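You operate a simulated robot arm through the tools that you are given. There is no shell and no other tool.

You are at the controls of a simulated robot arm. One attempt, no reset.

TASK
Put the jar with the blue lid in the beige carton's middle cell, then close and tape it.
Fine: tape with the yellow slider and park it again; free the clamp.

The check looks at the end state, three seconds after you hand in, the way a careful person would. Anything else that was tipped, shoved, dropped, spilled or broken makes it a failure. Lids that push on must go on centred and level and be pressed home; caps that screw on are set level and turned clockwise until they are tight.

THE ROBOT
A 7-joint arm with a two-finger parallel gripper, fixed in place. Base frame: the origin is at the foot of the arm, x ahead of it, y to its left, z up; the work surface is at about z = 80. Lengths are in cm, angles in degrees, forces in N, time in s.
With the tool pointing down near the work surface it reaches from about 28 to 72 cm from the base axis. Its first joint turns from -143.0 to 143.0 degrees. Payload 3 kg.
The tool frame sits at the grasp point between the pads (the TCP): z along the fingers, y along the line on which they close. The tips reach 3 cm beyond it. The gripper opens to 11 cm. The fingers are 2 cm wide and 1 cm thick; the gripper's body (4.8 by 11.2 cm) begins 5.5 cm behind the TCP.
Orientation is told as [roll, pitch, yaw] about the base's x, y, z axes, in that order, counted from this pose: with the fingers straight down and closing along the base's y, the tool's x points along the base's -x, its y along +y and its z along -z.

THE INTERFACE
- The arm moves only by the tool step_arm. Its arguments are lists of equal length, an entry for each row: "dp": the shift along the tool's x, y, z in cm, a list of three; "rotation": the turn, a rotation vector about the tool's x, y, z in degrees, a list of three; "fingers": the gripper command, from -1 (shut) to 1 (fully open), values between in proportion. In form: {"dp": [[dx, dy, dz], ...], "rotation": [[wx, wy, wz], ...], "fingers": [fingers, ...]}. A call has 1 to 20 rows; each row is the pose to reach, as a shift and turn from the pose commanded when the call began, along the tool's axes at that moment. Each row takes 0.2 s and may step no farther than 5 cm and 8.6 degrees from the row before; otherwise, or with a gripper value out of range, the whole call is refused. A pose out of reach is approached as far as the arm can. The call stops where the force on the tool passes 90 N (or 10 N more than at its start, if that is more) or the arm is blocked; 0.2 s more then pass. Each finger travels about 10.8 cm/s and halts on what it meets, pressing with about 21 N; the grip force reading is that of the motor and also rises with nothing between the fingers. The clock runs only during rows and for 0.2 s after the last one: add rows that repeat a pose to give the fingers time. The reply holds the time, the measured pose of the TCP, the force on the tool along the base axes, the opening and the grip force, in the units named above and with some noise, with the torque about the TCP (base axes, N m) and any sound that the robot's microphone picked up.
- Cameras (640 x 400 px; columns grow to the right, rows downward): "scene" is fixed at [40.04, 49.89, 156.51]; the picture's right is [-0.76, -0.65, 0.00], its down [-0.48, 0.56, -0.67] and it looks along [0.44, -0.51, -0.74] (base axes); focal length 321 px, centre (320, 200). "wrist" rides on the gripper at [7.2, 1.7, -10.3] in the tool frame; the picture's right is [-0.23, 0.97, 0.00], its down [-0.76, -0.18, -0.62] and it looks along [-0.61, -0.14, 0.78] (tool axes); focal length 222 px, centre (320, 200). There is no depth. A picture from a camera that has moved, and an enlarged one, comes with that camera's place and axes in the base frame and with its lens.
- get_image(camera): a new picture of that camera. The clock stands still meanwhile.
- raise_lower(by): slides the trunk up (or, below 0, down) by that many cm; the arm rides with it, the base frame stays. It gives what a move gives, with no picture.
- inspect(camera, box): a new picture of the part [left, top, right, bottom] of that camera's present view, enlarged. The clock stands still meanwhile.
- close_job(): hands the job in; it is judged then, once.

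Nothing tells you positions but the pictures and the camera data. Unless the task says otherwise, let go and move clear before handing in.

The tools are called after "Request:" as name(argument=value, ...) on one line, values as JSON. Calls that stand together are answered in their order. step_arm: Moves the arm, as the interface text tells. Its arguments: {"type":"object","properties":{"dp":{"type":"array","items":{"type":"array","items":{"type":"number"}}},"rotation":{"type":"array","items":{"type":"array","items":{"type":"number"}}},"fingers":{"type":"array","items":{"type":"number"}}},"required":["dp","rotation","fingers"]} The other tools are called the same way: raise_lower (by) slides the trunk up or down; get_image (camera) takes a picture; inspect (camera, box) takes an enlarged picture of a part of a camera's view; close_job () hands the job in.

At the start:

```text
time_s: 0.0
ee_pos: [75.29, -11.09, 117.38]
ee_rot: [0.0, 0.0, -0.2]
contact_force: [0.4, 0.5, -0.2]
wrist_torque: [0.0, 0.0, -0.05]
grip_width: 11.0
finger_force: 0.1
trunk travel left (down, up): [-82.5, 6.5]
```

scene: 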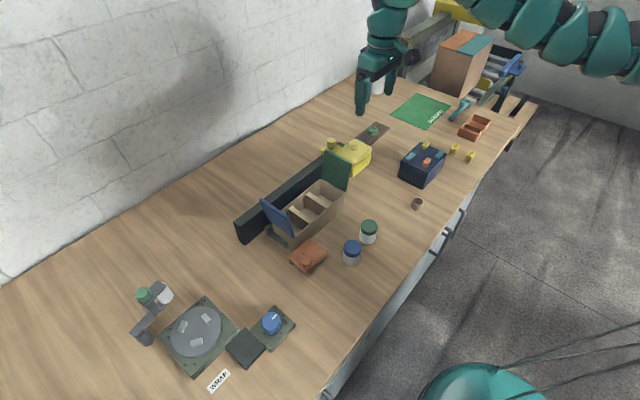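
wrist: 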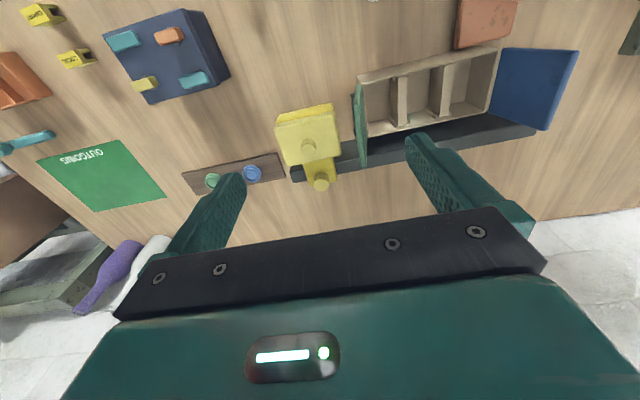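

I see a beige carton with open flaps against a dark rail, a yellow tape slider at its far end, and jars with blue and green lids in front. I'll enlarge the views before moving.

Request:
inspect(camera="scene", box=[220, 120, 400, 280])

Request:
inspect(camera="wrist", box=[180, 40, 640, 240])

Request:
inspect(camera="scene", box=[300, 100, 420, 200])

```text
2.50 times, centred on (310, 200) of scene
camera zoom: at [40.04, 49.89, 156.51], right [-0.76, -0.65, 0.0], down [-0.48, 0.56, -0.67], along [0.44, -0.51, -0.74], focal length 802 px, centre (345, 200)
```

zoom: 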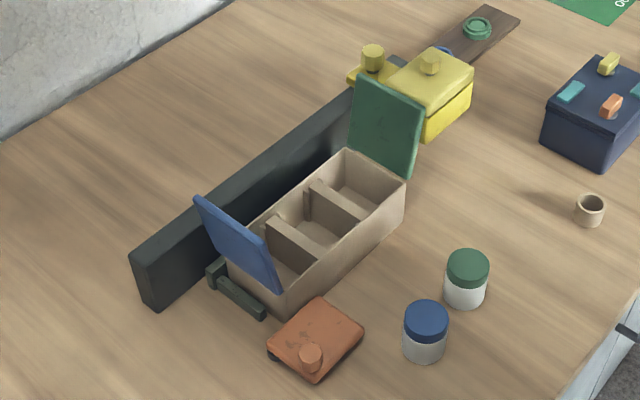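

```text
1.39 times, centred on (410, 140) of wrist
camera zoom: at [67.94, -9.45, 127.57], right [0.23, 0.97, 0.0], down [0.76, -0.18, 0.62], along [0.61, -0.14, -0.78], focal length 309 px, centre (195, 284)
```

zoom: 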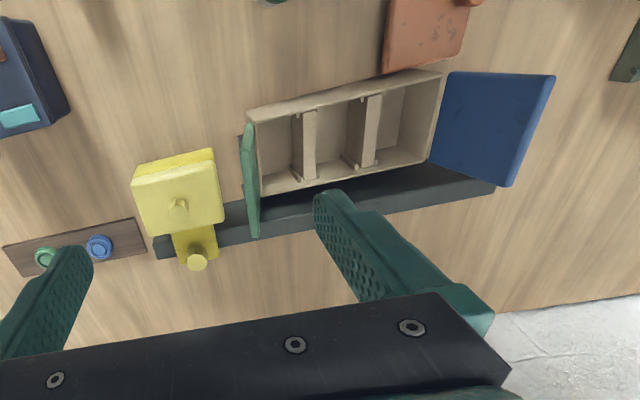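

```text
4.00 times, centred on (360, 150) of scene
camera zoom: at [40.04, 49.89, 156.51], right [-0.76, -0.65, 0.0], down [-0.48, 0.56, -0.67], along [0.44, -0.51, -0.74], focal length 1282 px, centre (160, 400)
```

zoom: 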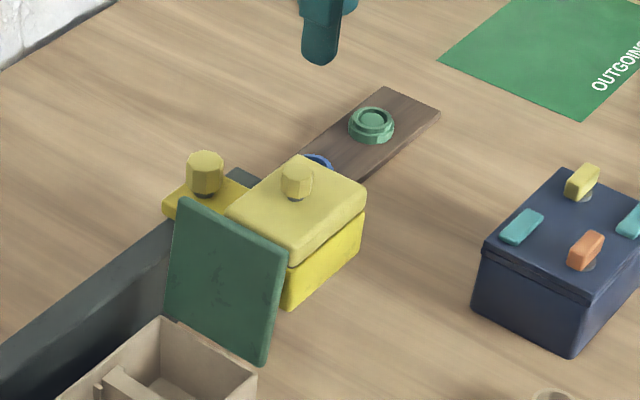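

Next I'll enlarge the individual fixtures: the orange block, the dark bracket at the carton's end, the slider with its knobs, and the other stations.

Request:
inspect(camera="scene", box=[230, 190, 350, 280])

Request:
inspect(camera="wrist", box=[180, 80, 360, 200])

Request:
inspect(camera="wrist", box=[420, 0, 640, 150])

Request:
inspect(camera="scene", box=[100, 260, 320, 400])

Request:
inspect(camera="scene", box=[320, 20, 560, 190])

```text
4.44 times, centred on (290, 235) of scene
camera zoom: at [40.04, 49.89, 156.51], right [-0.76, -0.65, 0.0], down [-0.48, 0.56, -0.67], along [0.44, -0.51, -0.74], focal length 1425 px, centre (453, 44)
```

zoom: 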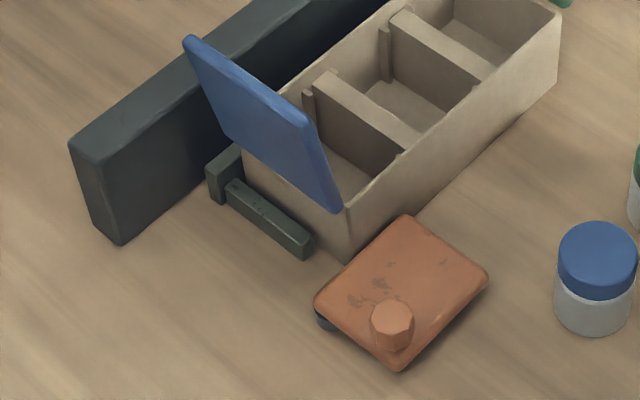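

```text
3.33 times, centred on (270, 140) of wrist
camera zoom: at [67.94, -9.45, 127.57], right [0.23, 0.97, 0.0], down [0.76, -0.18, 0.62], along [0.61, -0.14, -0.78], focal length 740 px, centre (487, 400)
```

zoom: 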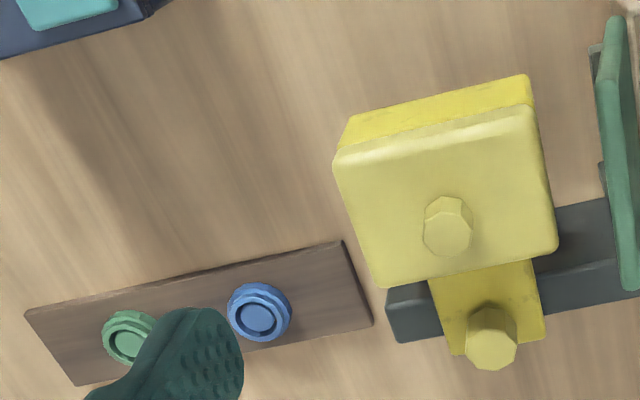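

```text
2.67 times, centred on (530, 75) of wrist
camera zoom: at [67.94, -9.45, 127.57], right [0.23, 0.97, 0.0], down [0.76, -0.18, 0.62], along [0.61, -0.14, -0.78], focal length 592 px, centre (-240, 533)
```

zoom: 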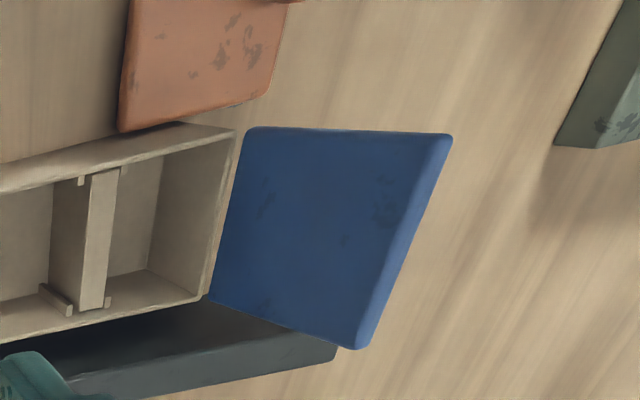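

```text
2.86 times, centred on (210, 330) of scene
camera zoom: at [40.04, 49.89, 156.51], right [-0.76, -0.65, 0.0], down [-0.48, 0.56, -0.67], along [0.44, -0.51, -0.74], focal length 916 px, centre (634, -171)
```

zoom: 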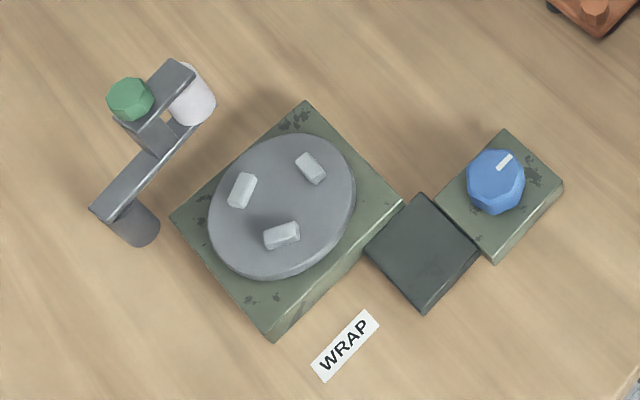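

```text
2.35 times, centred on (440, 105) of scene
camera zoom: at [40.04, 49.89, 156.51], right [-0.76, -0.65, 0.0], down [-0.48, 0.56, -0.67], along [0.44, -0.51, -0.74], focal length 754 px, centre (38, 424)
```

zoom: 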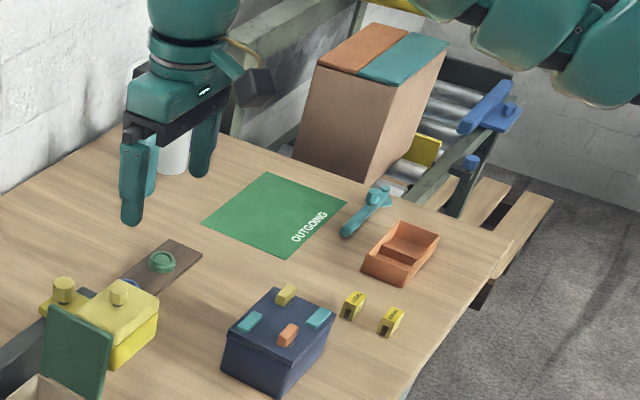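

The dark bracket at the carton's +y end and the orange slab with a knob look like fixture parts. I'm moving above the jars for a closer wrist look at the carton.

Request:
step_arm(dp=[[2, 3.1, 1], [4, 6.2, 3], [6, 9.3, 6], [8, 12.4, 9], [9, 15.5, 12], [9.3, 18.6, 15]], rotation=[[0, 0, 0], [0, 0, 0], [0, 0, 0], [0, 0, 0], [0, 0, 0], [0, 0, 0]], fingers=[1, 1, 1, 1, 1, 1])

Request:
get_image(camera="wrist")

Request:
get_image(camera="scene")

```text
time_s: 1.4
ee_pos: [66.16, 7.88, 102.01]
ee_rot: [-0.1, 0.0, -0.1]
contact_force: [0.2, 0.0, 0.1]
wrist_torque: [-0.08, -0.02, -0.01]
grip_width: 11.02
finger_force: 0.1
trunk travel left (down, up): [-82.5, 6.5]
```

```text
taken
camera wrist: at [58.86, 9.63, 112.35], right [0.23, 0.97, 0.0], down [0.76, -0.18, 0.62], along [0.61, -0.14, -0.78], focal length 222 px, centre (320, 200)
```

wrist: 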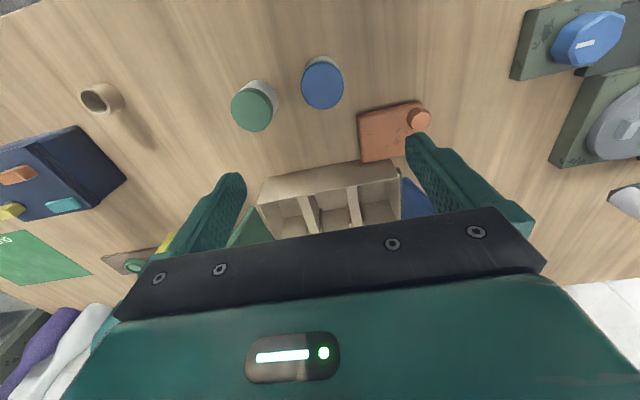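

```text
taken
```

scene: 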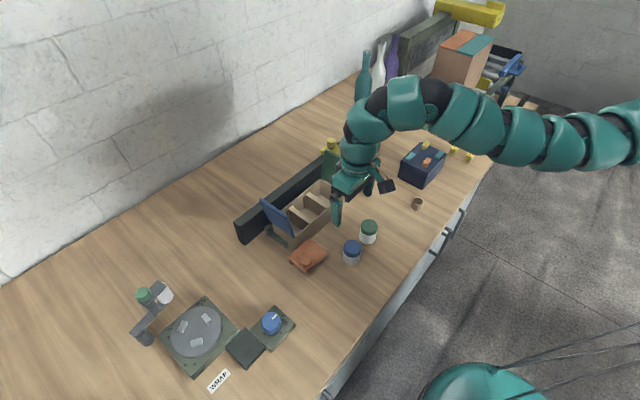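

The blue jar is at about (64, 8.5), the green jar next to it near (65, 0), and the carton's front rim at x≈74. I'm turning the gripper 90° so it closes along x, which also gives a side view.

Request:
step_arm(dp=[[0, 0, -2], [0, 0, -4], [0, 0, -4], [0, 0, -4], [0, 0, -4], [0, 0, -4], [0, 0, -4], [0, 0, -4], [0, 0, -4], [0, 0, -4], [0, 0, -4]], rotation=[[0, 0, 8.2], [0, 0, 16.4], [0, 0, 24.6], [0, 0, 32.8], [0, 0, 41], [0, 0, 49.2], [0, 0, 57.4], [0, 0, 65.6], [0, 0, 73.8], [0, 0, 82], [0, 0, 90]], fingers=[1, 1, 1, 1, 1, 1, 1, 1, 1, 1, 1])

Request:
get_image(camera="wrist")

```text
time_s: 3.8
ee_pos: [66.03, 7.55, 106.32]
ee_rot: [0.0, 0.1, -90.2]
contact_force: [0.2, 0.0, 0.2]
wrist_torque: [-0.02, -0.02, 0.0]
grip_width: 11.03
finger_force: 0.2
trunk travel left (down, up): [-82.5, 6.5]
```

```text
taken
camera wrist: at [67.69, 14.67, 116.58], right [0.97, -0.23, 0.0], down [-0.18, -0.76, 0.62], along [-0.14, -0.61, -0.78], focal length 222 px, centre (320, 200)
```

wrist: 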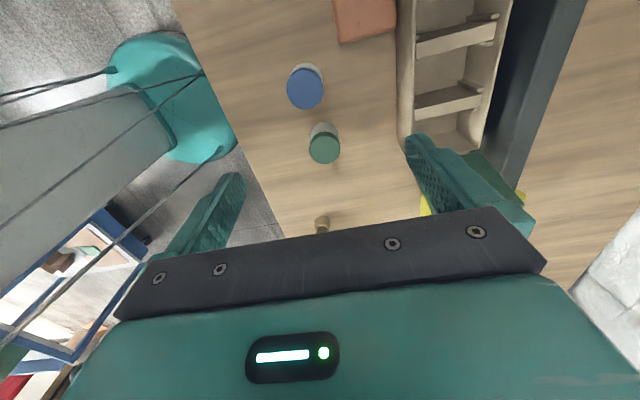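

The rotation works. I'm moving toward +y to view the orange part and the carton end from that side.

Request:
step_arm(dp=[[4, 1, 0], [8, 2, 0], [12, 4, 0], [16, 6, 0]], rotation=[[0, 0, 0], [0, 0, 0], [0, 0, 0], [0, 0, 0]], fingers=[1, 1, 1, 1])

Request:
get_image(camera="wrist")

Request:
inspect(camera="wrist", box=[240, 20, 480, 180])

```text
time_s: 4.8
ee_pos: [68.4, 20.9, 106.56]
ee_rot: [-0.1, 0.0, -90.2]
contact_force: [0.1, -0.5, 0.4]
wrist_torque: [-0.03, 0.0, 0.0]
grip_width: 11.0
finger_force: 0.1
out of reach, approached as far as the arm can: row 3, 4
trunk travel left (down, up): [-82.5, 6.5]
```

```text
taken
camera wrist: at [70.09, 28.18, 116.85], right [0.97, -0.23, 0.0], down [-0.18, -0.76, 0.62], along [-0.14, -0.61, -0.78], focal length 222 px, centre (320, 200)
```

wrist: 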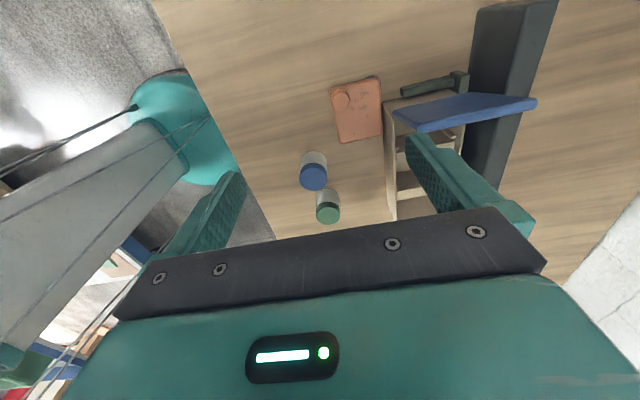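

```text
2.50 times, centred on (360, 100) of wrist
camera zoom: at [70.09, 28.18, 116.85], right [0.97, -0.23, 0.0], down [-0.18, -0.76, 0.62], along [-0.14, -0.61, -0.78], focal length 555 px, centre (220, 450)
```

zoom: 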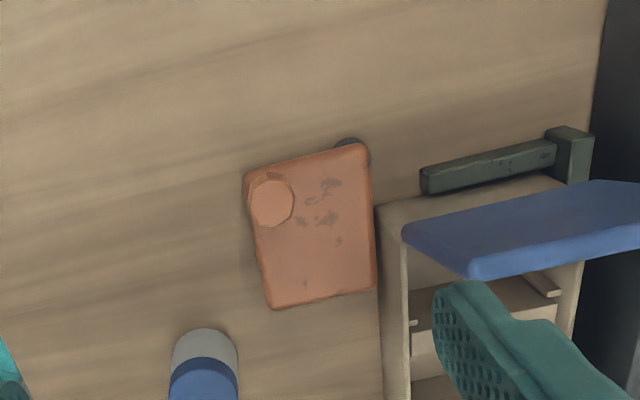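

Tool-down reach at this height ends near 72 cm, so I'll bring the arm in over clear table and lower the trunk for a better reach, raising the arm to compensate.

Request:
step_arm(dp=[[-2, -4, -2], [-4, -8, -4], [-6, -12, -6]], rotation=[[0, 0, 0], [0, 0, 0], [0, 0, 0]], fingers=[1, 1, 1])

Request:
raise_lower(by=-10)

```text
time_s: 5.6
ee_pos: [59.98, 16.67, 110.88]
ee_rot: [0.1, -0.1, -90.1]
contact_force: [-0.1, 0.7, 0.1]
wrist_torque: [-0.06, -0.03, -0.03]
grip_width: 11.0
finger_force: 0.0
out of reach, approached as far as the arm can: row 3
trunk travel left (down, up): [-82.5, 6.5]
```

```text
time_s: 6.9
ee_pos: [60.2, 16.52, 100.78]
ee_rot: [0.0, 0.0, -90.1]
contact_force: [-0.1, 0.1, 0.4]
wrist_torque: [-0.04, -0.02, 0.01]
grip_width: 11.01
finger_force: 0.1
trunk travel left (down, up): [-72.5, 16.5]
```

Request:
step_arm(dp=[[0, 0, -4], [0, 0, -8]], rotation=[[0, 0, 0], [0, 0, 0]], fingers=[1, 1])

Request:
get_image(camera="scene")

```text
time_s: 7.5
ee_pos: [60.33, 16.48, 108.78]
ee_rot: [-0.1, -0.1, -90.0]
contact_force: [0.3, -1.1, -0.1]
wrist_torque: [0.01, -0.01, 0.01]
grip_width: 11.02
finger_force: 0.1
trunk travel left (down, up): [-72.5, 16.5]
```

```text
taken
```

scene: 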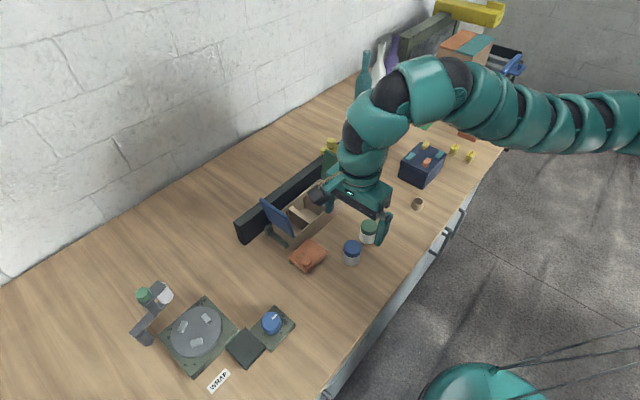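

Request:
step_arm(dp=[[-3, 4, 0], [-6, 8, 0], [-9, 12, 0], [-10, 15, 0], [-10, 18, 0]], rotation=[[0, 0, 0], [0, 0, 0], [0, 0, 0], [0, 0, 0], [0, 0, 0]], fingers=[1, 1, 1, 1, 1])

Request:
get_image(camera="wrist")

```text
time_s: 8.7
ee_pos: [76.41, 6.18, 108.6]
ee_rot: [-0.1, 0.1, -90.1]
contact_force: [0.9, -0.8, -0.5]
wrist_torque: [0.08, 0.0, 0.02]
grip_width: 11.01
finger_force: 0.1
out of reach, approached as far as the arm can: row 5
trunk travel left (down, up): [-72.5, 16.5]
```

```text
taken
camera wrist: at [78.15, 13.38, 118.75], right [0.97, -0.23, 0.0], down [-0.18, -0.76, 0.62], along [-0.14, -0.61, -0.78], focal length 222 px, centre (320, 200)
```

wrist: 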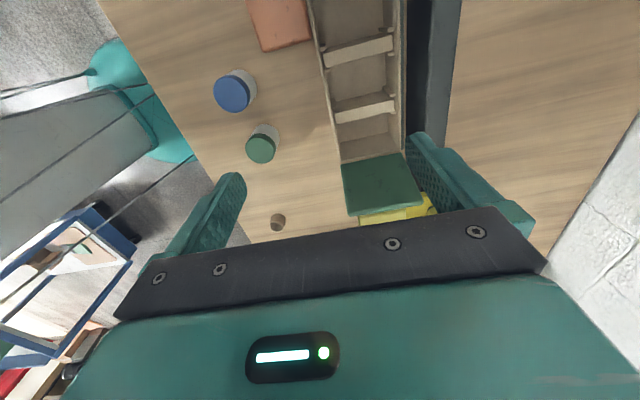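

Request:
raise_lower(by=-8)

Request:
step_arm(dp=[[0, 0, -4], [0, 0, -8]], rotation=[[0, 0, 0], [0, 0, 0]], fingers=[1, 1])

Request:
raise_lower(by=-8)

Request:
step_arm(dp=[[0, 0, -4], [0, 0, -8]], rotation=[[0, 0, 0], [0, 0, 0]], fingers=[1, 1])

Request:
get_image(camera="scene")

```text
time_s: 9.9
ee_pos: [76.33, 6.24, 100.54]
ee_rot: [-0.1, -0.1, -90.2]
contact_force: [-0.3, 0.3, 0.0]
wrist_torque: [0.0, 0.0, -0.03]
grip_width: 11.0
finger_force: 0.0
trunk travel left (down, up): [-64.5, 24.5]
```

```text
time_s: 10.5
ee_pos: [75.07, 6.82, 107.19]
ee_rot: [0.1, 0.0, -90.2]
contact_force: [0.2, 0.4, 0.2]
wrist_torque: [-0.05, -0.06, 0.04]
grip_width: 10.99
finger_force: 0.1
out of reach, approached as far as the arm can: row 2
trunk travel left (down, up): [-64.5, 24.5]
```

```text
time_s: 11.7
ee_pos: [75.02, 6.63, 99.1]
ee_rot: [0.0, -0.1, -90.0]
contact_force: [0.4, 0.3, -0.1]
wrist_torque: [-0.02, -0.04, 0.01]
grip_width: 11.01
finger_force: 0.0
trunk travel left (down, up): [-56.5, 32.5]
```

```text
time_s: 12.3
ee_pos: [74.81, 5.92, 103.64]
ee_rot: [-0.1, 0.0, -90.2]
contact_force: [0.5, 0.2, 0.8]
wrist_torque: [-0.02, 0.01, -0.06]
grip_width: 11.0
finger_force: 0.1
out of reach, approached as far as the arm can: row 1, 2
trunk travel left (down, up): [-56.5, 32.5]
```

```text
taken
```

scene: 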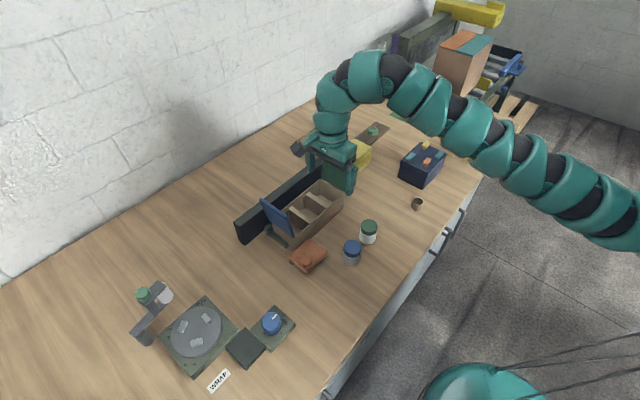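

Request:
step_arm(dp=[[0, 2, 3], [0, 4, 6], [0, 6, 6]], rotation=[[0, 0, 0], [0, 0, 0], [0, 0, 0]], fingers=[1, 1, 1])

Request:
get_image(camera="wrist")

Request:
get_image(camera="scene")

```text
time_s: 13.1
ee_pos: [76.64, 3.15, 99.17]
ee_rot: [0.0, 0.0, -89.9]
contact_force: [-0.1, -0.4, -0.1]
wrist_torque: [-0.03, 0.0, 0.0]
grip_width: 11.01
finger_force: 0.0
out of reach, approached as far as the arm can: row 1, 2, 3
trunk travel left (down, up): [-56.5, 32.5]
```

```text
taken
camera wrist: at [78.32, 10.44, 109.43], right [0.97, -0.23, 0.0], down [-0.18, -0.76, 0.62], along [-0.14, -0.61, -0.78], focal length 222 px, centre (320, 200)
```

wrist: 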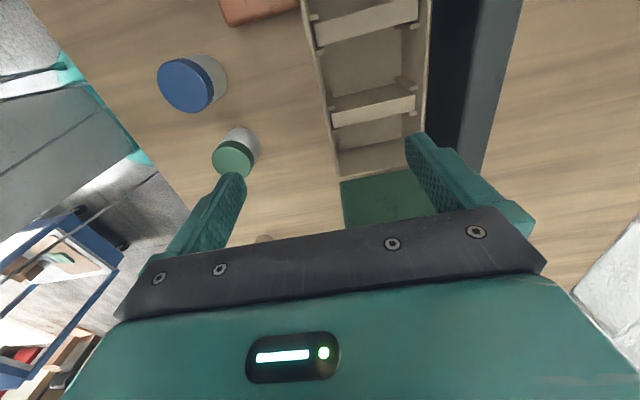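

```text
taken
```

scene: 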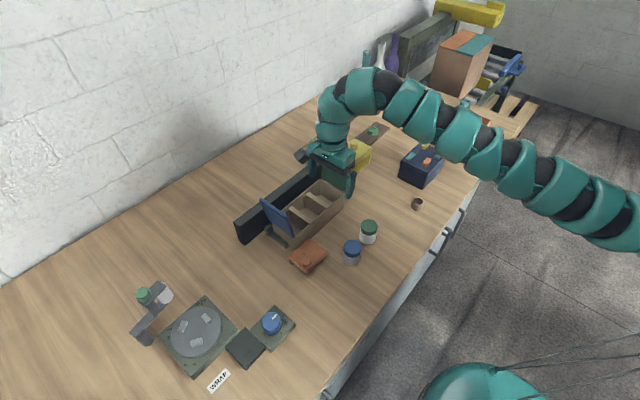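

Reach at tool-down ends near 76–77 cm. I'll zoom in to measure the carton accurately.

Request:
inspect(camera="wrist", box=[280, 0, 540, 160])

Request:
inspect(camera="scene", box=[260, 170, 360, 250])

```text
2.46 times, centred on (410, 80) of wrist
camera zoom: at [78.32, 10.44, 109.43], right [0.97, -0.23, 0.0], down [-0.18, -0.76, 0.62], along [-0.14, -0.61, -0.78], focal length 547 px, centre (98, 495)
```

zoom: 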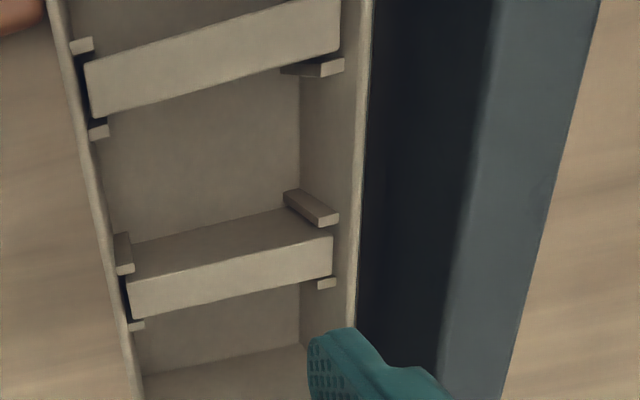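

```text
5.00 times, centred on (310, 210) of scene
camera zoom: at [40.04, 49.89, 156.51], right [-0.76, -0.65, 0.0], down [-0.48, 0.56, -0.67], along [0.44, -0.51, -0.74], focal length 1603 px, centre (370, 150)
```

zoom: 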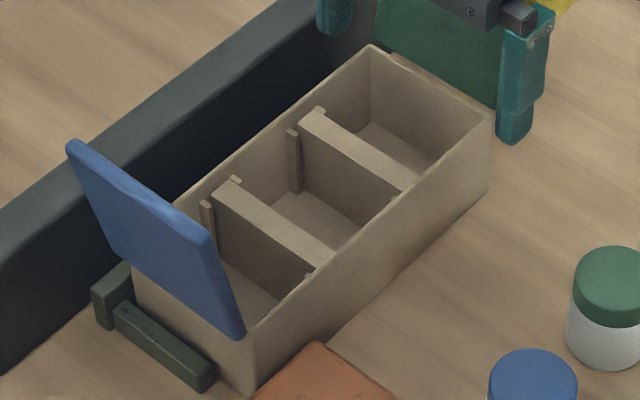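

The carton is at about x 77.7–87.4, y −5 to 15.5, rim z≈86, with its middle cell around (82.5, 5.7). That's beyond tool-down reach, so I'll need tilt there. Next I turn back to look closely at the slider and buttons.

Request:
step_arm(dp=[[0, -3, -1], [-1, -6, -2], [-2, -8, -2], [-3, -9, -2], [-4, -10, -2], [-5, -10, -2], [-6, -10, -2], [-7, -10, -2], [-8, -10, -2], [-9, -10, -2], [-10, -10, -2]], rotation=[[0, 0, -8.2], [0, 0, -16.4], [0, 0, -24.6], [0, 0, -32.8], [0, 0, -41], [0, 0, -49.2], [0, 0, -57.4], [0, 0, -65.6], [0, 0, -73.8], [0, 0, -82], [0, 0, -90]], fingers=[1, 1, 1, 1, 1, 1, 1, 1, 1, 1, 1])

Request:
get_image(camera="wrist")

```text
time_s: 15.5
ee_pos: [68.38, -6.64, 101.75]
ee_rot: [0.1, 0.1, -0.1]
contact_force: [0.4, -0.9, -0.5]
wrist_torque: [0.02, 0.04, 0.0]
grip_width: 10.99
finger_force: 0.0
out of reach, approached as far as the arm can: row 7, 8, 9, 10, 11
trunk travel left (down, up): [-56.5, 32.5]
```

```text
taken
camera wrist: at [61.25, -5.05, 111.89], right [0.23, 0.97, 0.0], down [0.76, -0.18, 0.62], along [0.61, -0.14, -0.78], focal length 222 px, centre (320, 200)
```

wrist: 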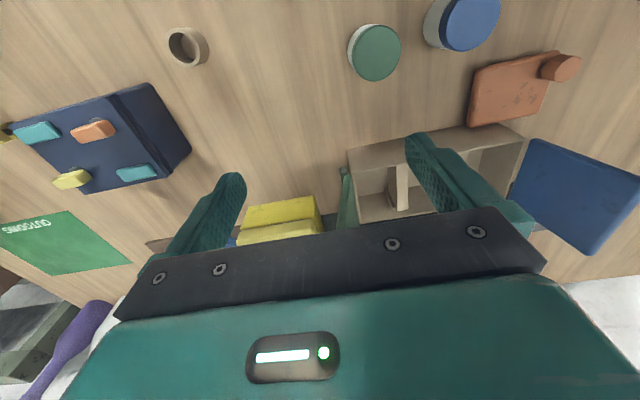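

Request:
step_arm(dp=[[-3, -3, 0], [-6, -6, 0], [-7.5, -8, 0]], rotation=[[0, 0, 0], [0, 0, 0], [0, 0, 0]], fingers=[1, 1, 1])

Request:
get_image(camera="wrist")

Request:
inspect(camera="wrist", box=[150, 80, 450, 240])

```text
time_s: 16.3
ee_pos: [76.09, -14.76, 101.78]
ee_rot: [0.1, 0.1, -0.1]
contact_force: [-0.3, -0.9, 0.1]
wrist_torque: [-0.01, 0.01, 0.04]
grip_width: 11.01
finger_force: 0.0
trunk travel left (down, up): [-56.5, 32.5]
```

```text
taken
camera wrist: at [68.74, -13.1, 112.07], right [0.23, 0.97, 0.0], down [0.76, -0.18, 0.62], along [0.61, -0.14, -0.78], focal length 222 px, centre (320, 200)
```

wrist: 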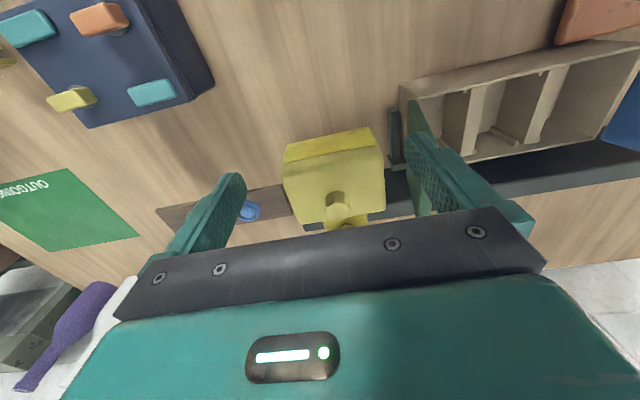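

```text
2.13 times, centred on (300, 160) of wrist
camera zoom: at [68.74, -13.1, 112.07], right [0.23, 0.97, 0.0], down [0.76, -0.18, 0.62], along [0.61, -0.14, -0.78], focal length 474 px, centre (363, 285)
```

zoom: 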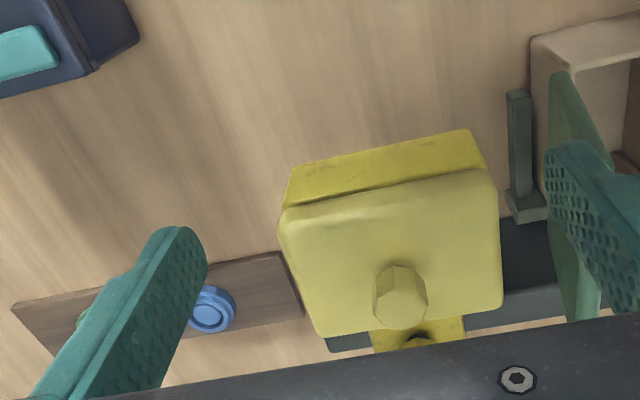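

The slider is a yellow head on the rail near (83, −15). Dark L-brackets at both carton ends look like stops. Now a close look at the orange part.

Request:
step_arm(dp=[[4, 0, 0], [8, 2, 0], [9.5, 6.5, 0.5], [9.5, 11.5, 1], [9.5, 16.5, 1.5], [9.5, 21.5, 2], [9.5, 26.5, 3], [8.5, 31.5, 4], [7.5, 33, 6]], rotation=[[0, 0, 0], [0, 0, 0], [0, 0, 0], [0, 0, 0], [0, 0, 0], [0, 0, 0], [0, 0, 0], [0, 0, 0], [0, 0, 0]], fingers=[1, 1, 1, 1, 1, 1, 1, 1, 1])

Request:
get_image(camera="wrist")

Request:
inspect(camera="wrist", box=[220, 60, 460, 220])

```text
refused: row 4 steps farther than a row can; nothing moved
```

```text
taken
camera wrist: at [68.74, -13.1, 112.07], right [0.23, 0.97, 0.0], down [0.76, -0.18, 0.62], along [0.61, -0.14, -0.78], focal length 222 px, centre (320, 200)
```

wrist: 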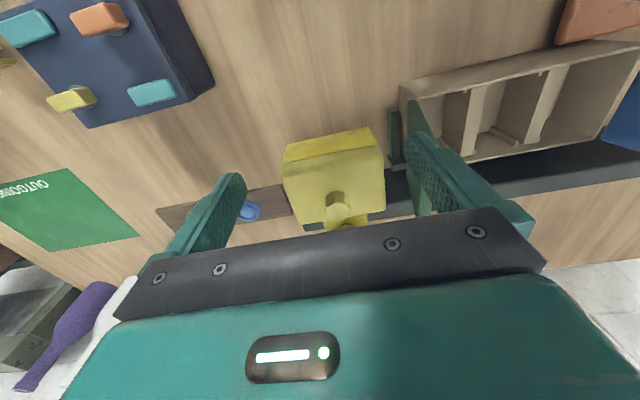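

```text
2.50 times, centred on (340, 140) of wrist
camera zoom: at [68.74, -13.1, 112.07], right [0.23, 0.97, 0.0], down [0.76, -0.18, 0.62], along [0.61, -0.14, -0.78], focal length 555 px, centre (270, 350)
```

zoom: 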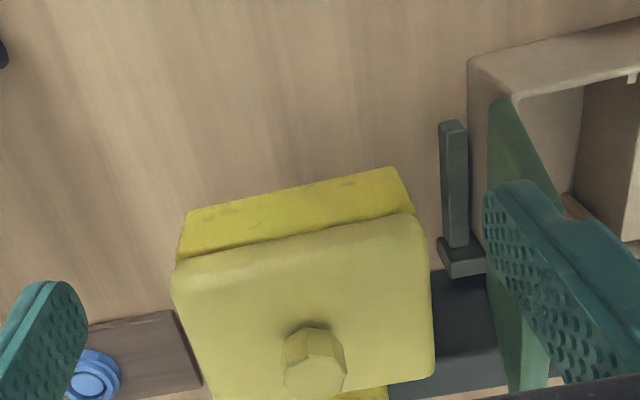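

The last call was refused because row 4 stepped too far, so nothing moved. I'm resending the same path with smaller steps.

Request:
step_arm(dp=[[4, 0, 0], [8, 2, 0], [9.5, 6.5, 0], [9.5, 11, 0.5], [9.5, 15.5, 1], [9.5, 20, 2], [9.5, 24.5, 3], [8.5, 28.5, 4], [7.5, 32, 6]], rotation=[[0, 0, 0], [0, 0, 0], [0, 0, 0], [0, 0, 0], [0, 0, 0], [0, 0, 0], [0, 0, 0], [0, 0, 0], [0, 0, 0]], fingers=[1, 1, 1, 1, 1, 1, 1, 1, 1])

Request:
get_image(camera="wrist")

Request:
inspect(camera="wrist", box=[220, 60, 460, 220])

```text
time_s: 18.3
ee_pos: [68.51, 17.55, 95.58]
ee_rot: [-0.2, 0.1, 0.0]
contact_force: [0.8, -0.1, -0.6]
wrist_torque: [0.0, 0.0, 0.02]
grip_width: 11.0
finger_force: 0.1
out of reach, approached as far as the arm can: row 2, 3, 4
trunk travel left (down, up): [-56.5, 32.5]
```

```text
taken
camera wrist: at [61.23, 19.22, 105.98], right [0.23, 0.97, 0.0], down [0.76, -0.18, 0.62], along [0.6, -0.14, -0.78], focal length 222 px, centre (320, 200)
```

wrist: 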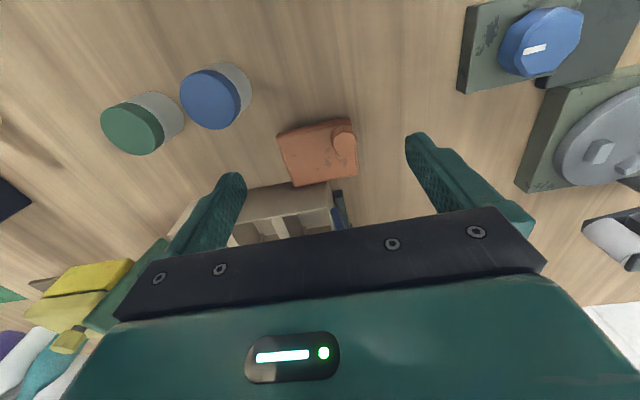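

```text
2.50 times, centred on (340, 140) of wrist
camera zoom: at [61.23, 19.22, 105.98], right [0.23, 0.97, 0.0], down [0.76, -0.18, 0.62], along [0.6, -0.14, -0.78], focal length 555 px, centre (270, 350)
```

zoom: 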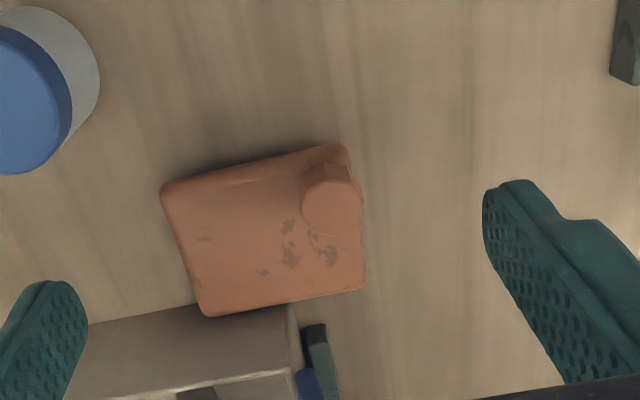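

The orange plate spans about x 69–76.5, y 12.5–20.5, with a knob at its (−x, +y) corner. I'll tilt the hand outward to get a low-angle look under it.

Request:
step_arm(dp=[[2, 0, -1], [4, 0, -1], [6, 0, -1], [8, 0, -1], [8.5, 0, -1], [8.5, 0, -1]], rotation=[[0, -7.5, 0], [0, -15, 0], [0, -22.5, 0], [0, -30, 0], [0, -37.5, 0], [0, -45, 0]], fingers=[1, 1, 1, 1, 1, 1])

Request:
get_image(camera="wrist")

Request:
inspect(camera="wrist", box=[200, 40, 440, 200])

```text
time_s: 19.7
ee_pos: [62.88, 18.44, 94.76]
ee_rot: [-0.1, -37.5, 0.0]
contact_force: [-0.9, -0.1, -0.1]
wrist_torque: [0.03, -0.01, -0.01]
grip_width: 10.97
finger_force: 0.2
out of reach, approached as far as the arm can: row 3, 4, 5, 6
trunk travel left (down, up): [-56.5, 32.5]
```

```text
taken
camera wrist: at [50.77, 20.15, 98.42], right [0.18, 0.97, 0.14], down [0.22, -0.18, 0.96], along [0.96, -0.14, -0.25], focal length 222 px, centre (320, 200)
```

wrist: 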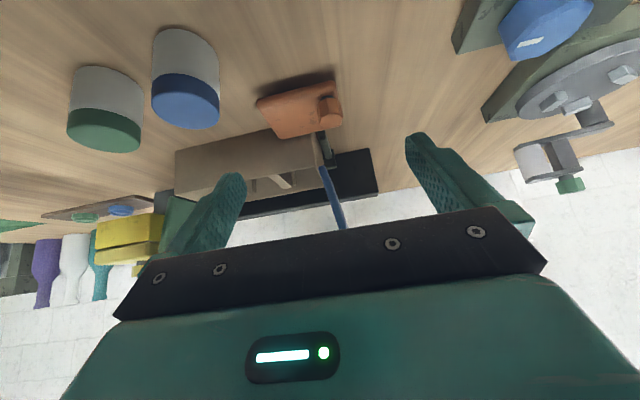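

```text
2.50 times, centred on (320, 120) of wrist
camera zoom: at [50.77, 20.15, 98.42], right [0.18, 0.97, 0.14], down [0.22, -0.18, 0.96], along [0.96, -0.14, -0.25], focal length 555 px, centre (320, 400)
```

zoom: 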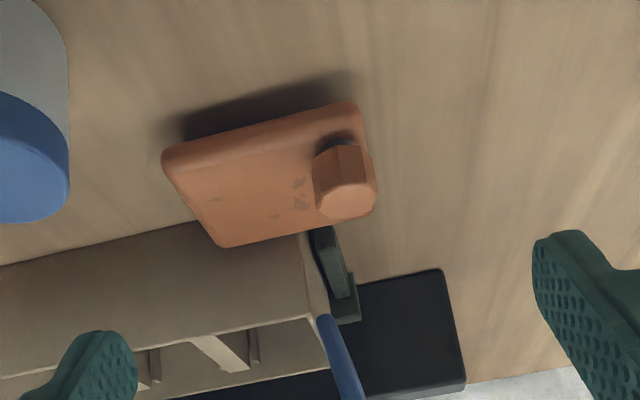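

Request:
inspect(camera="scene", box=[280, 230, 335, 275])

Request:
inspect(camera="wrist", box=[250, 60, 380, 150])

Request:
inspect(camera="wrist", box=[30, 180, 190, 290])

Request:
inspect(camera="scene", box=[315, 125, 385, 185])

```text
8.89 times, centred on (308, 252) of scene
camera zoom: at [40.04, 49.89, 156.51], right [-0.76, -0.65, 0.0], down [-0.48, 0.56, -0.67], along [0.44, -0.51, -0.74], focal length 2850 px, centre (431, -267)
```

zoom: 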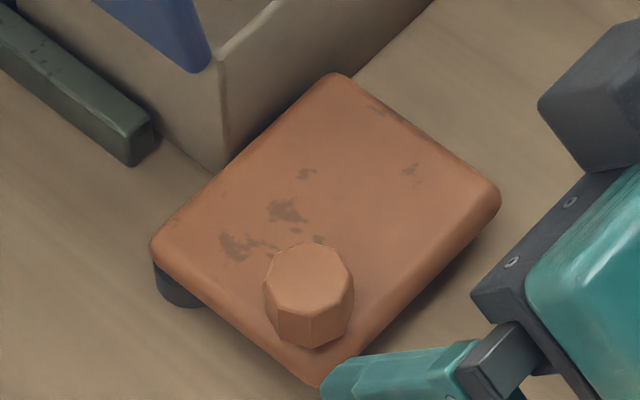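

```text
4.44 times, centred on (315, 105) of wrist
camera zoom: at [50.77, 20.15, 98.42], right [0.18, 0.97, 0.14], down [0.22, -0.18, 0.96], along [0.96, -0.14, -0.25], focal length 987 px, centre (342, 622)
```

zoom: 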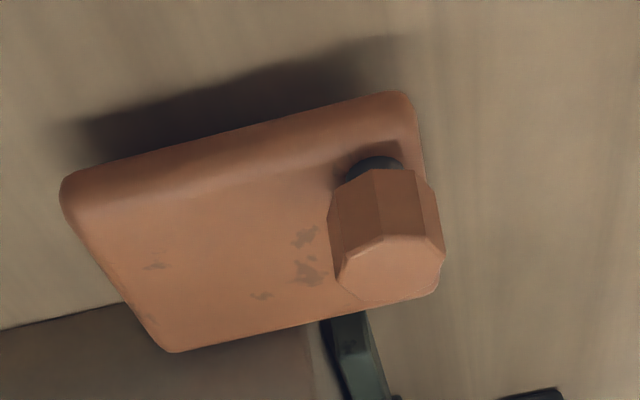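

```text
3.64 times, centred on (110, 235) of wrist
camera zoom: at [50.77, 20.15, 98.42], right [0.18, 0.97, 0.14], down [0.22, -0.18, 0.96], along [0.96, -0.14, -0.25], focal length 808 px, centre (1084, 73)
```

zoom: 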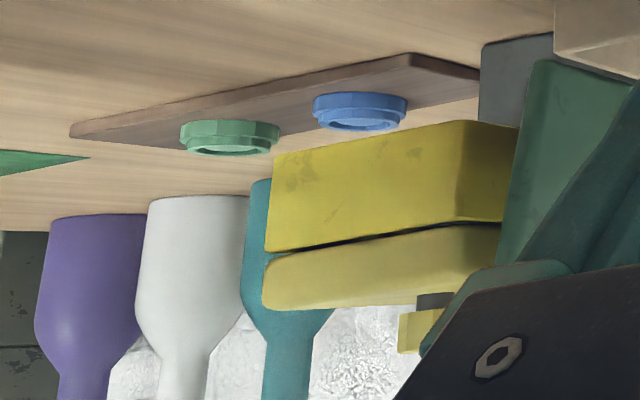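

```text
6.67 times, centred on (350, 155) of scene
camera zoom: at [40.04, 49.89, 156.51], right [-0.76, -0.65, 0.0], down [-0.48, 0.56, -0.67], along [0.44, -0.51, -0.74], focal length 2137 px, centre (120, 500)
```

zoom: 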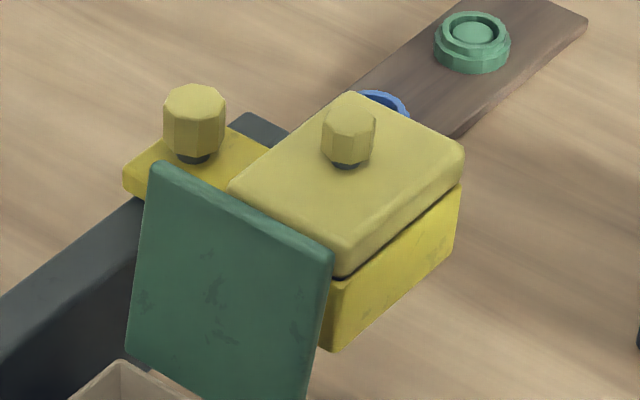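

The orange plate sits on a vertical post at about (75.8, 19.8) and lies along the carton front, so I take it as a swing clamp. Next I test whether a 30° outward tilt reaches above the middle cell.

Request:
step_arm(dp=[[-1.3, -4, -0.6], [-2.6, -8, -1.3], [-4, -12.7, -1.95]], rotation=[[0, 2.5, 0], [0, 5, 0], [0, 7.5, 0]], fingers=[1, 1, 1])

```text
time_s: 20.5
ee_pos: [68.55, 6.06, 93.96]
ee_rot: [0.4, -30.1, 0.0]
contact_force: [0.1, 0.0, -1.0]
wrist_torque: [0.02, -0.01, 0.04]
grip_width: 10.99
finger_force: 0.1
out of reach, approached as far as the arm can: row 1, 2, 3
trunk travel left (down, up): [-56.5, 32.5]
```

Request:
raise_lower(by=8)

Request:
step_arm(dp=[[-2.6, 0, 4.2], [-5.2, 0, 8.4], [-8, 0, 12.5]], rotation=[[0, 0, 0], [0, 0, 0], [0, 0, 0]], fingers=[1, 1, 1])

```text
time_s: 21.6
ee_pos: [68.5, 6.29, 101.97]
ee_rot: [0.3, -30.2, -0.1]
contact_force: [0.1, 0.4, -0.5]
wrist_torque: [-0.01, -0.03, 0.03]
grip_width: 10.99
finger_force: 0.1
trunk travel left (down, up): [-64.5, 24.5]
```

```text
time_s: 22.4
ee_pos: [81.75, 6.73, 95.22]
ee_rot: [0.2, -30.3, 0.3]
contact_force: [0.3, 0.7, -0.6]
wrist_torque: [-0.02, 0.02, 0.0]
grip_width: 11.0
finger_force: 0.2
trunk travel left (down, up): [-64.5, 24.5]
```

A 30° tilt reaches over the middle cell. I'll look from here at the cell and the flaps.

Request:
get_image(camera="wrist")

Request:
inspect(camera="wrist", box=[200, 40, 480, 220])

Request:
get_image(camera="scene")

```text
taken
camera wrist: at [70.31, 8.35, 100.4], right [0.19, 0.97, 0.12], down [0.34, -0.18, 0.92], along [0.92, -0.14, -0.37], focal length 222 px, centre (320, 200)
```

wrist: 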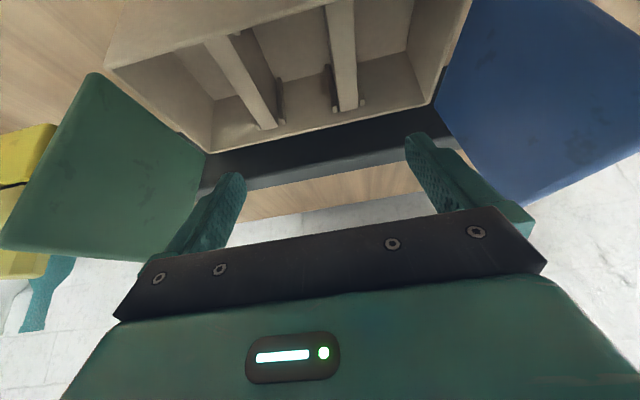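

```text
2.22 times, centred on (340, 130) of wrist
camera zoom: at [70.31, 8.35, 100.4], right [0.19, 0.97, 0.12], down [0.34, -0.18, 0.92], along [0.92, -0.14, -0.37], focal length 494 px, centre (276, 356)
```

zoom: 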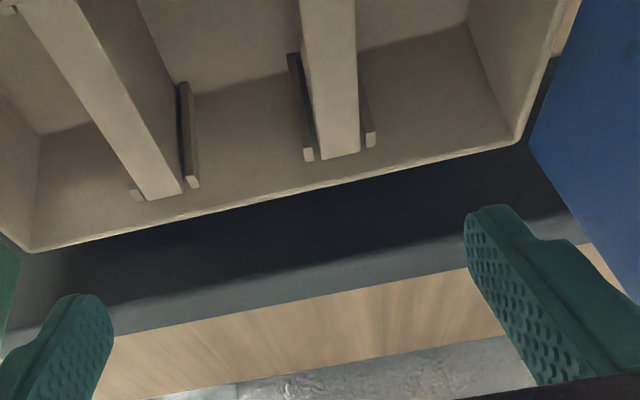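

```text
taken
```

scene: 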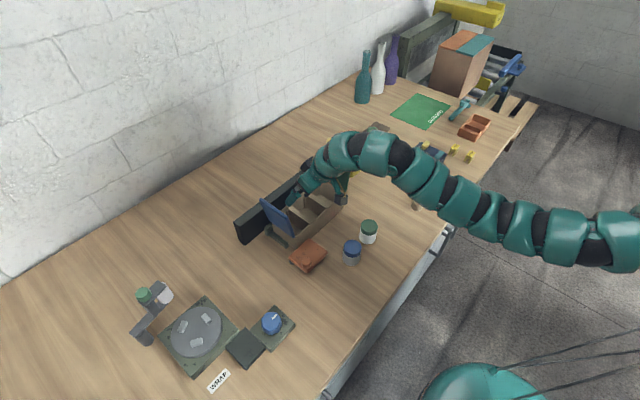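

Carton geometry refines to y −5…16, back wall x≈87.5, rim z≈86.2, middle cell y≈2.5–8.8, divider tops ≈85. Now back to measure the blue jar.

Request:
step_arm(dp=[[2.4, 0.2, -3.2], [4.8, 0.5, -6.4], [7.2, 0.8, -9], [9.6, 1, -11.3]], rotation=[[0, 0, 0], [0, 0, 0], [0, 0, 0], [0, 0, 0]], fingers=[1, 1, 1, 1])

Request:
step_arm(dp=[[3, 0.2, -2], [6, 0.4, -3]], rotation=[[0, 0, 0], [0, 0, 0]], fingers=[0.4, 0.4])

Request:
get_image(camera="wrist")

Request:
inspect(camera="wrist", box=[180, 40, 420, 200])

```text
time_s: 23.4
ee_pos: [67.81, 7.12, 100.26]
ee_rot: [0.3, -30.3, -0.1]
contact_force: [-0.3, -0.3, 0.4]
wrist_torque: [0.04, 0.0, 0.02]
grip_width: 11.0
finger_force: 0.1
trunk travel left (down, up): [-64.5, 24.5]
```

```text
time_s: 24.0
ee_pos: [62.51, 7.12, 97.34]
ee_rot: [0.8, -30.5, -0.2]
contact_force: [-0.1, 0.1, 0.6]
wrist_torque: [0.05, -0.01, 0.04]
grip_width: 7.7
finger_force: 0.0
out of reach, approached as far as the arm can: row 1, 2
trunk travel left (down, up): [-64.5, 24.5]
```

```text
taken
camera wrist: at [51.02, 8.75, 102.52], right [0.19, 0.97, 0.13], down [0.34, -0.19, 0.92], along [0.92, -0.13, -0.37], focal length 222 px, centre (320, 200)
```

wrist: 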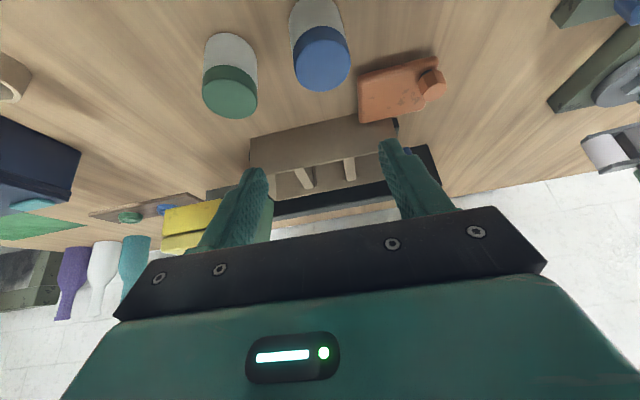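

```text
2.50 times, centred on (300, 120) of wrist
camera zoom: at [51.02, 8.75, 102.52], right [0.19, 0.97, 0.13], down [0.34, -0.19, 0.92], along [0.92, -0.13, -0.37], focal length 555 px, centre (370, 400)
```

zoom: 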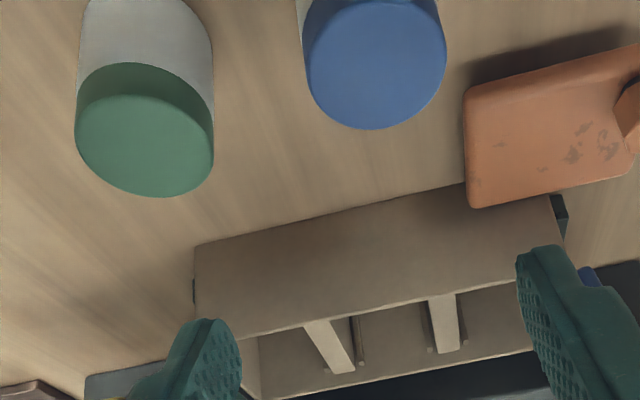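

Request:
inspect(camera="scene", box=[330, 210, 390, 270])

Request:
inspect(camera="wrist", box=[180, 0, 380, 130])

```text
6.67 times, centred on (360, 240) of scene
camera zoom: at [40.04, 49.89, 156.51], right [-0.76, -0.65, 0.0], down [-0.48, 0.56, -0.67], along [0.44, -0.51, -0.74], focal length 2137 px, centre (53, -67)
```

zoom: 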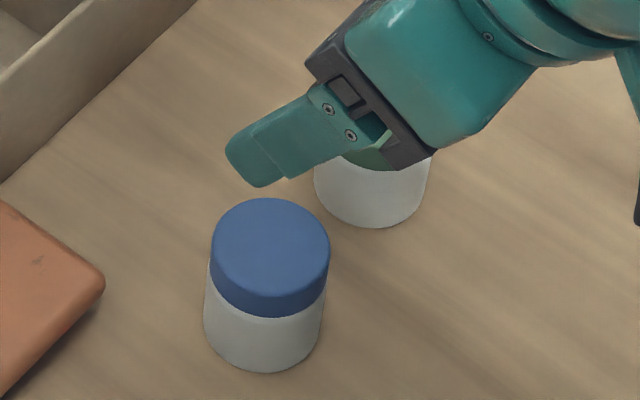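

```text
3.08 times, centred on (280, 65) of wrist
camera zoom: at [51.02, 8.75, 102.52], right [0.19, 0.97, 0.13], down [0.34, -0.19, 0.92], along [0.92, -0.13, -0.37], focal length 684 px, centre (443, 615)
```

zoom: 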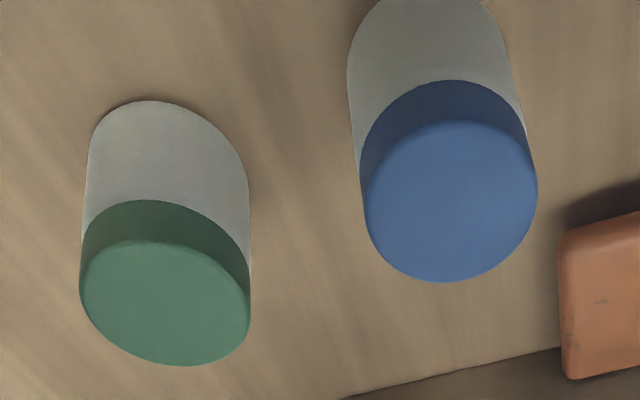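

The blue jar is at about (64.2, 8.4), 4.55 cm across and 5.8 cm tall. I'll approach above it with a 7.7 cm opening, staying clear of the green jar.

Request:
step_arm(dp=[[1, 0.6, 2.8], [2.1, 1.28, 5.7], [2.1, 1.28, 5.7]], rotation=[[0.3, 0.25, -0.3], [0.6, 0.5, -0.57], [0.6, 0.5, -0.57]], fingers=[0.4, 0.4, 0.4])

Request:
get_image(camera="wrist")

Request:
inspect(camera="scene", box=[320, 200, 400, 280])

```text
time_s: 24.8
ee_pos: [63.74, 8.45, 91.27]
ee_rot: [-0.6, -29.8, 0.5]
contact_force: [0.2, -0.1, -0.2]
wrist_torque: [0.0, -0.01, 0.02]
grip_width: 7.66
finger_force: 0.2
trunk travel left (down, up): [-64.5, 24.5]
```

```text
taken
camera wrist: at [52.32, 10.13, 96.61], right [0.19, 0.98, 0.1], down [0.35, -0.17, 0.92], along [0.92, -0.14, -0.38], focal length 222 px, centre (320, 200)
```

wrist: 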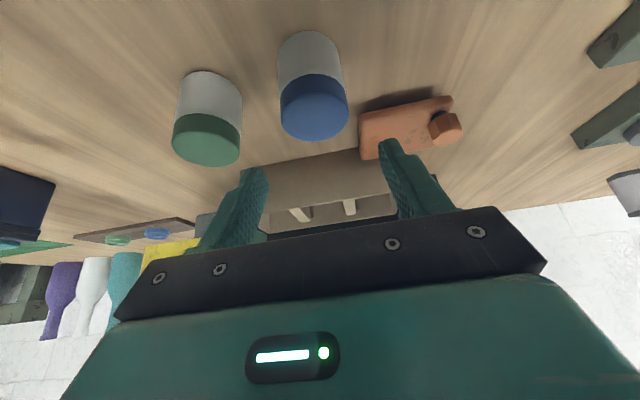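

```text
5.00 times, centred on (360, 240) of scene
camera zoom: at [40.04, 49.89, 156.51], right [-0.76, -0.65, 0.0], down [-0.48, 0.56, -0.67], along [0.44, -0.51, -0.74], focal length 1603 px, centre (120, 0)
```

zoom: 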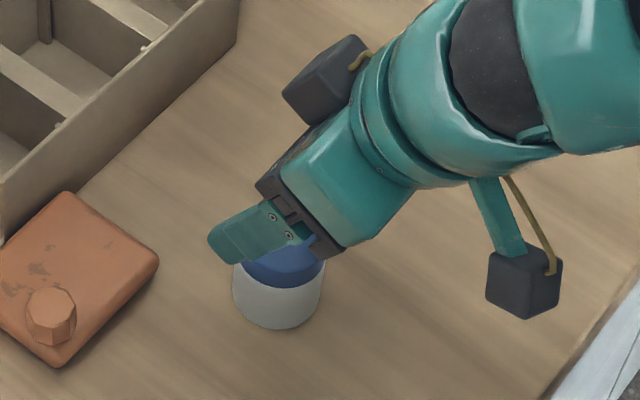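

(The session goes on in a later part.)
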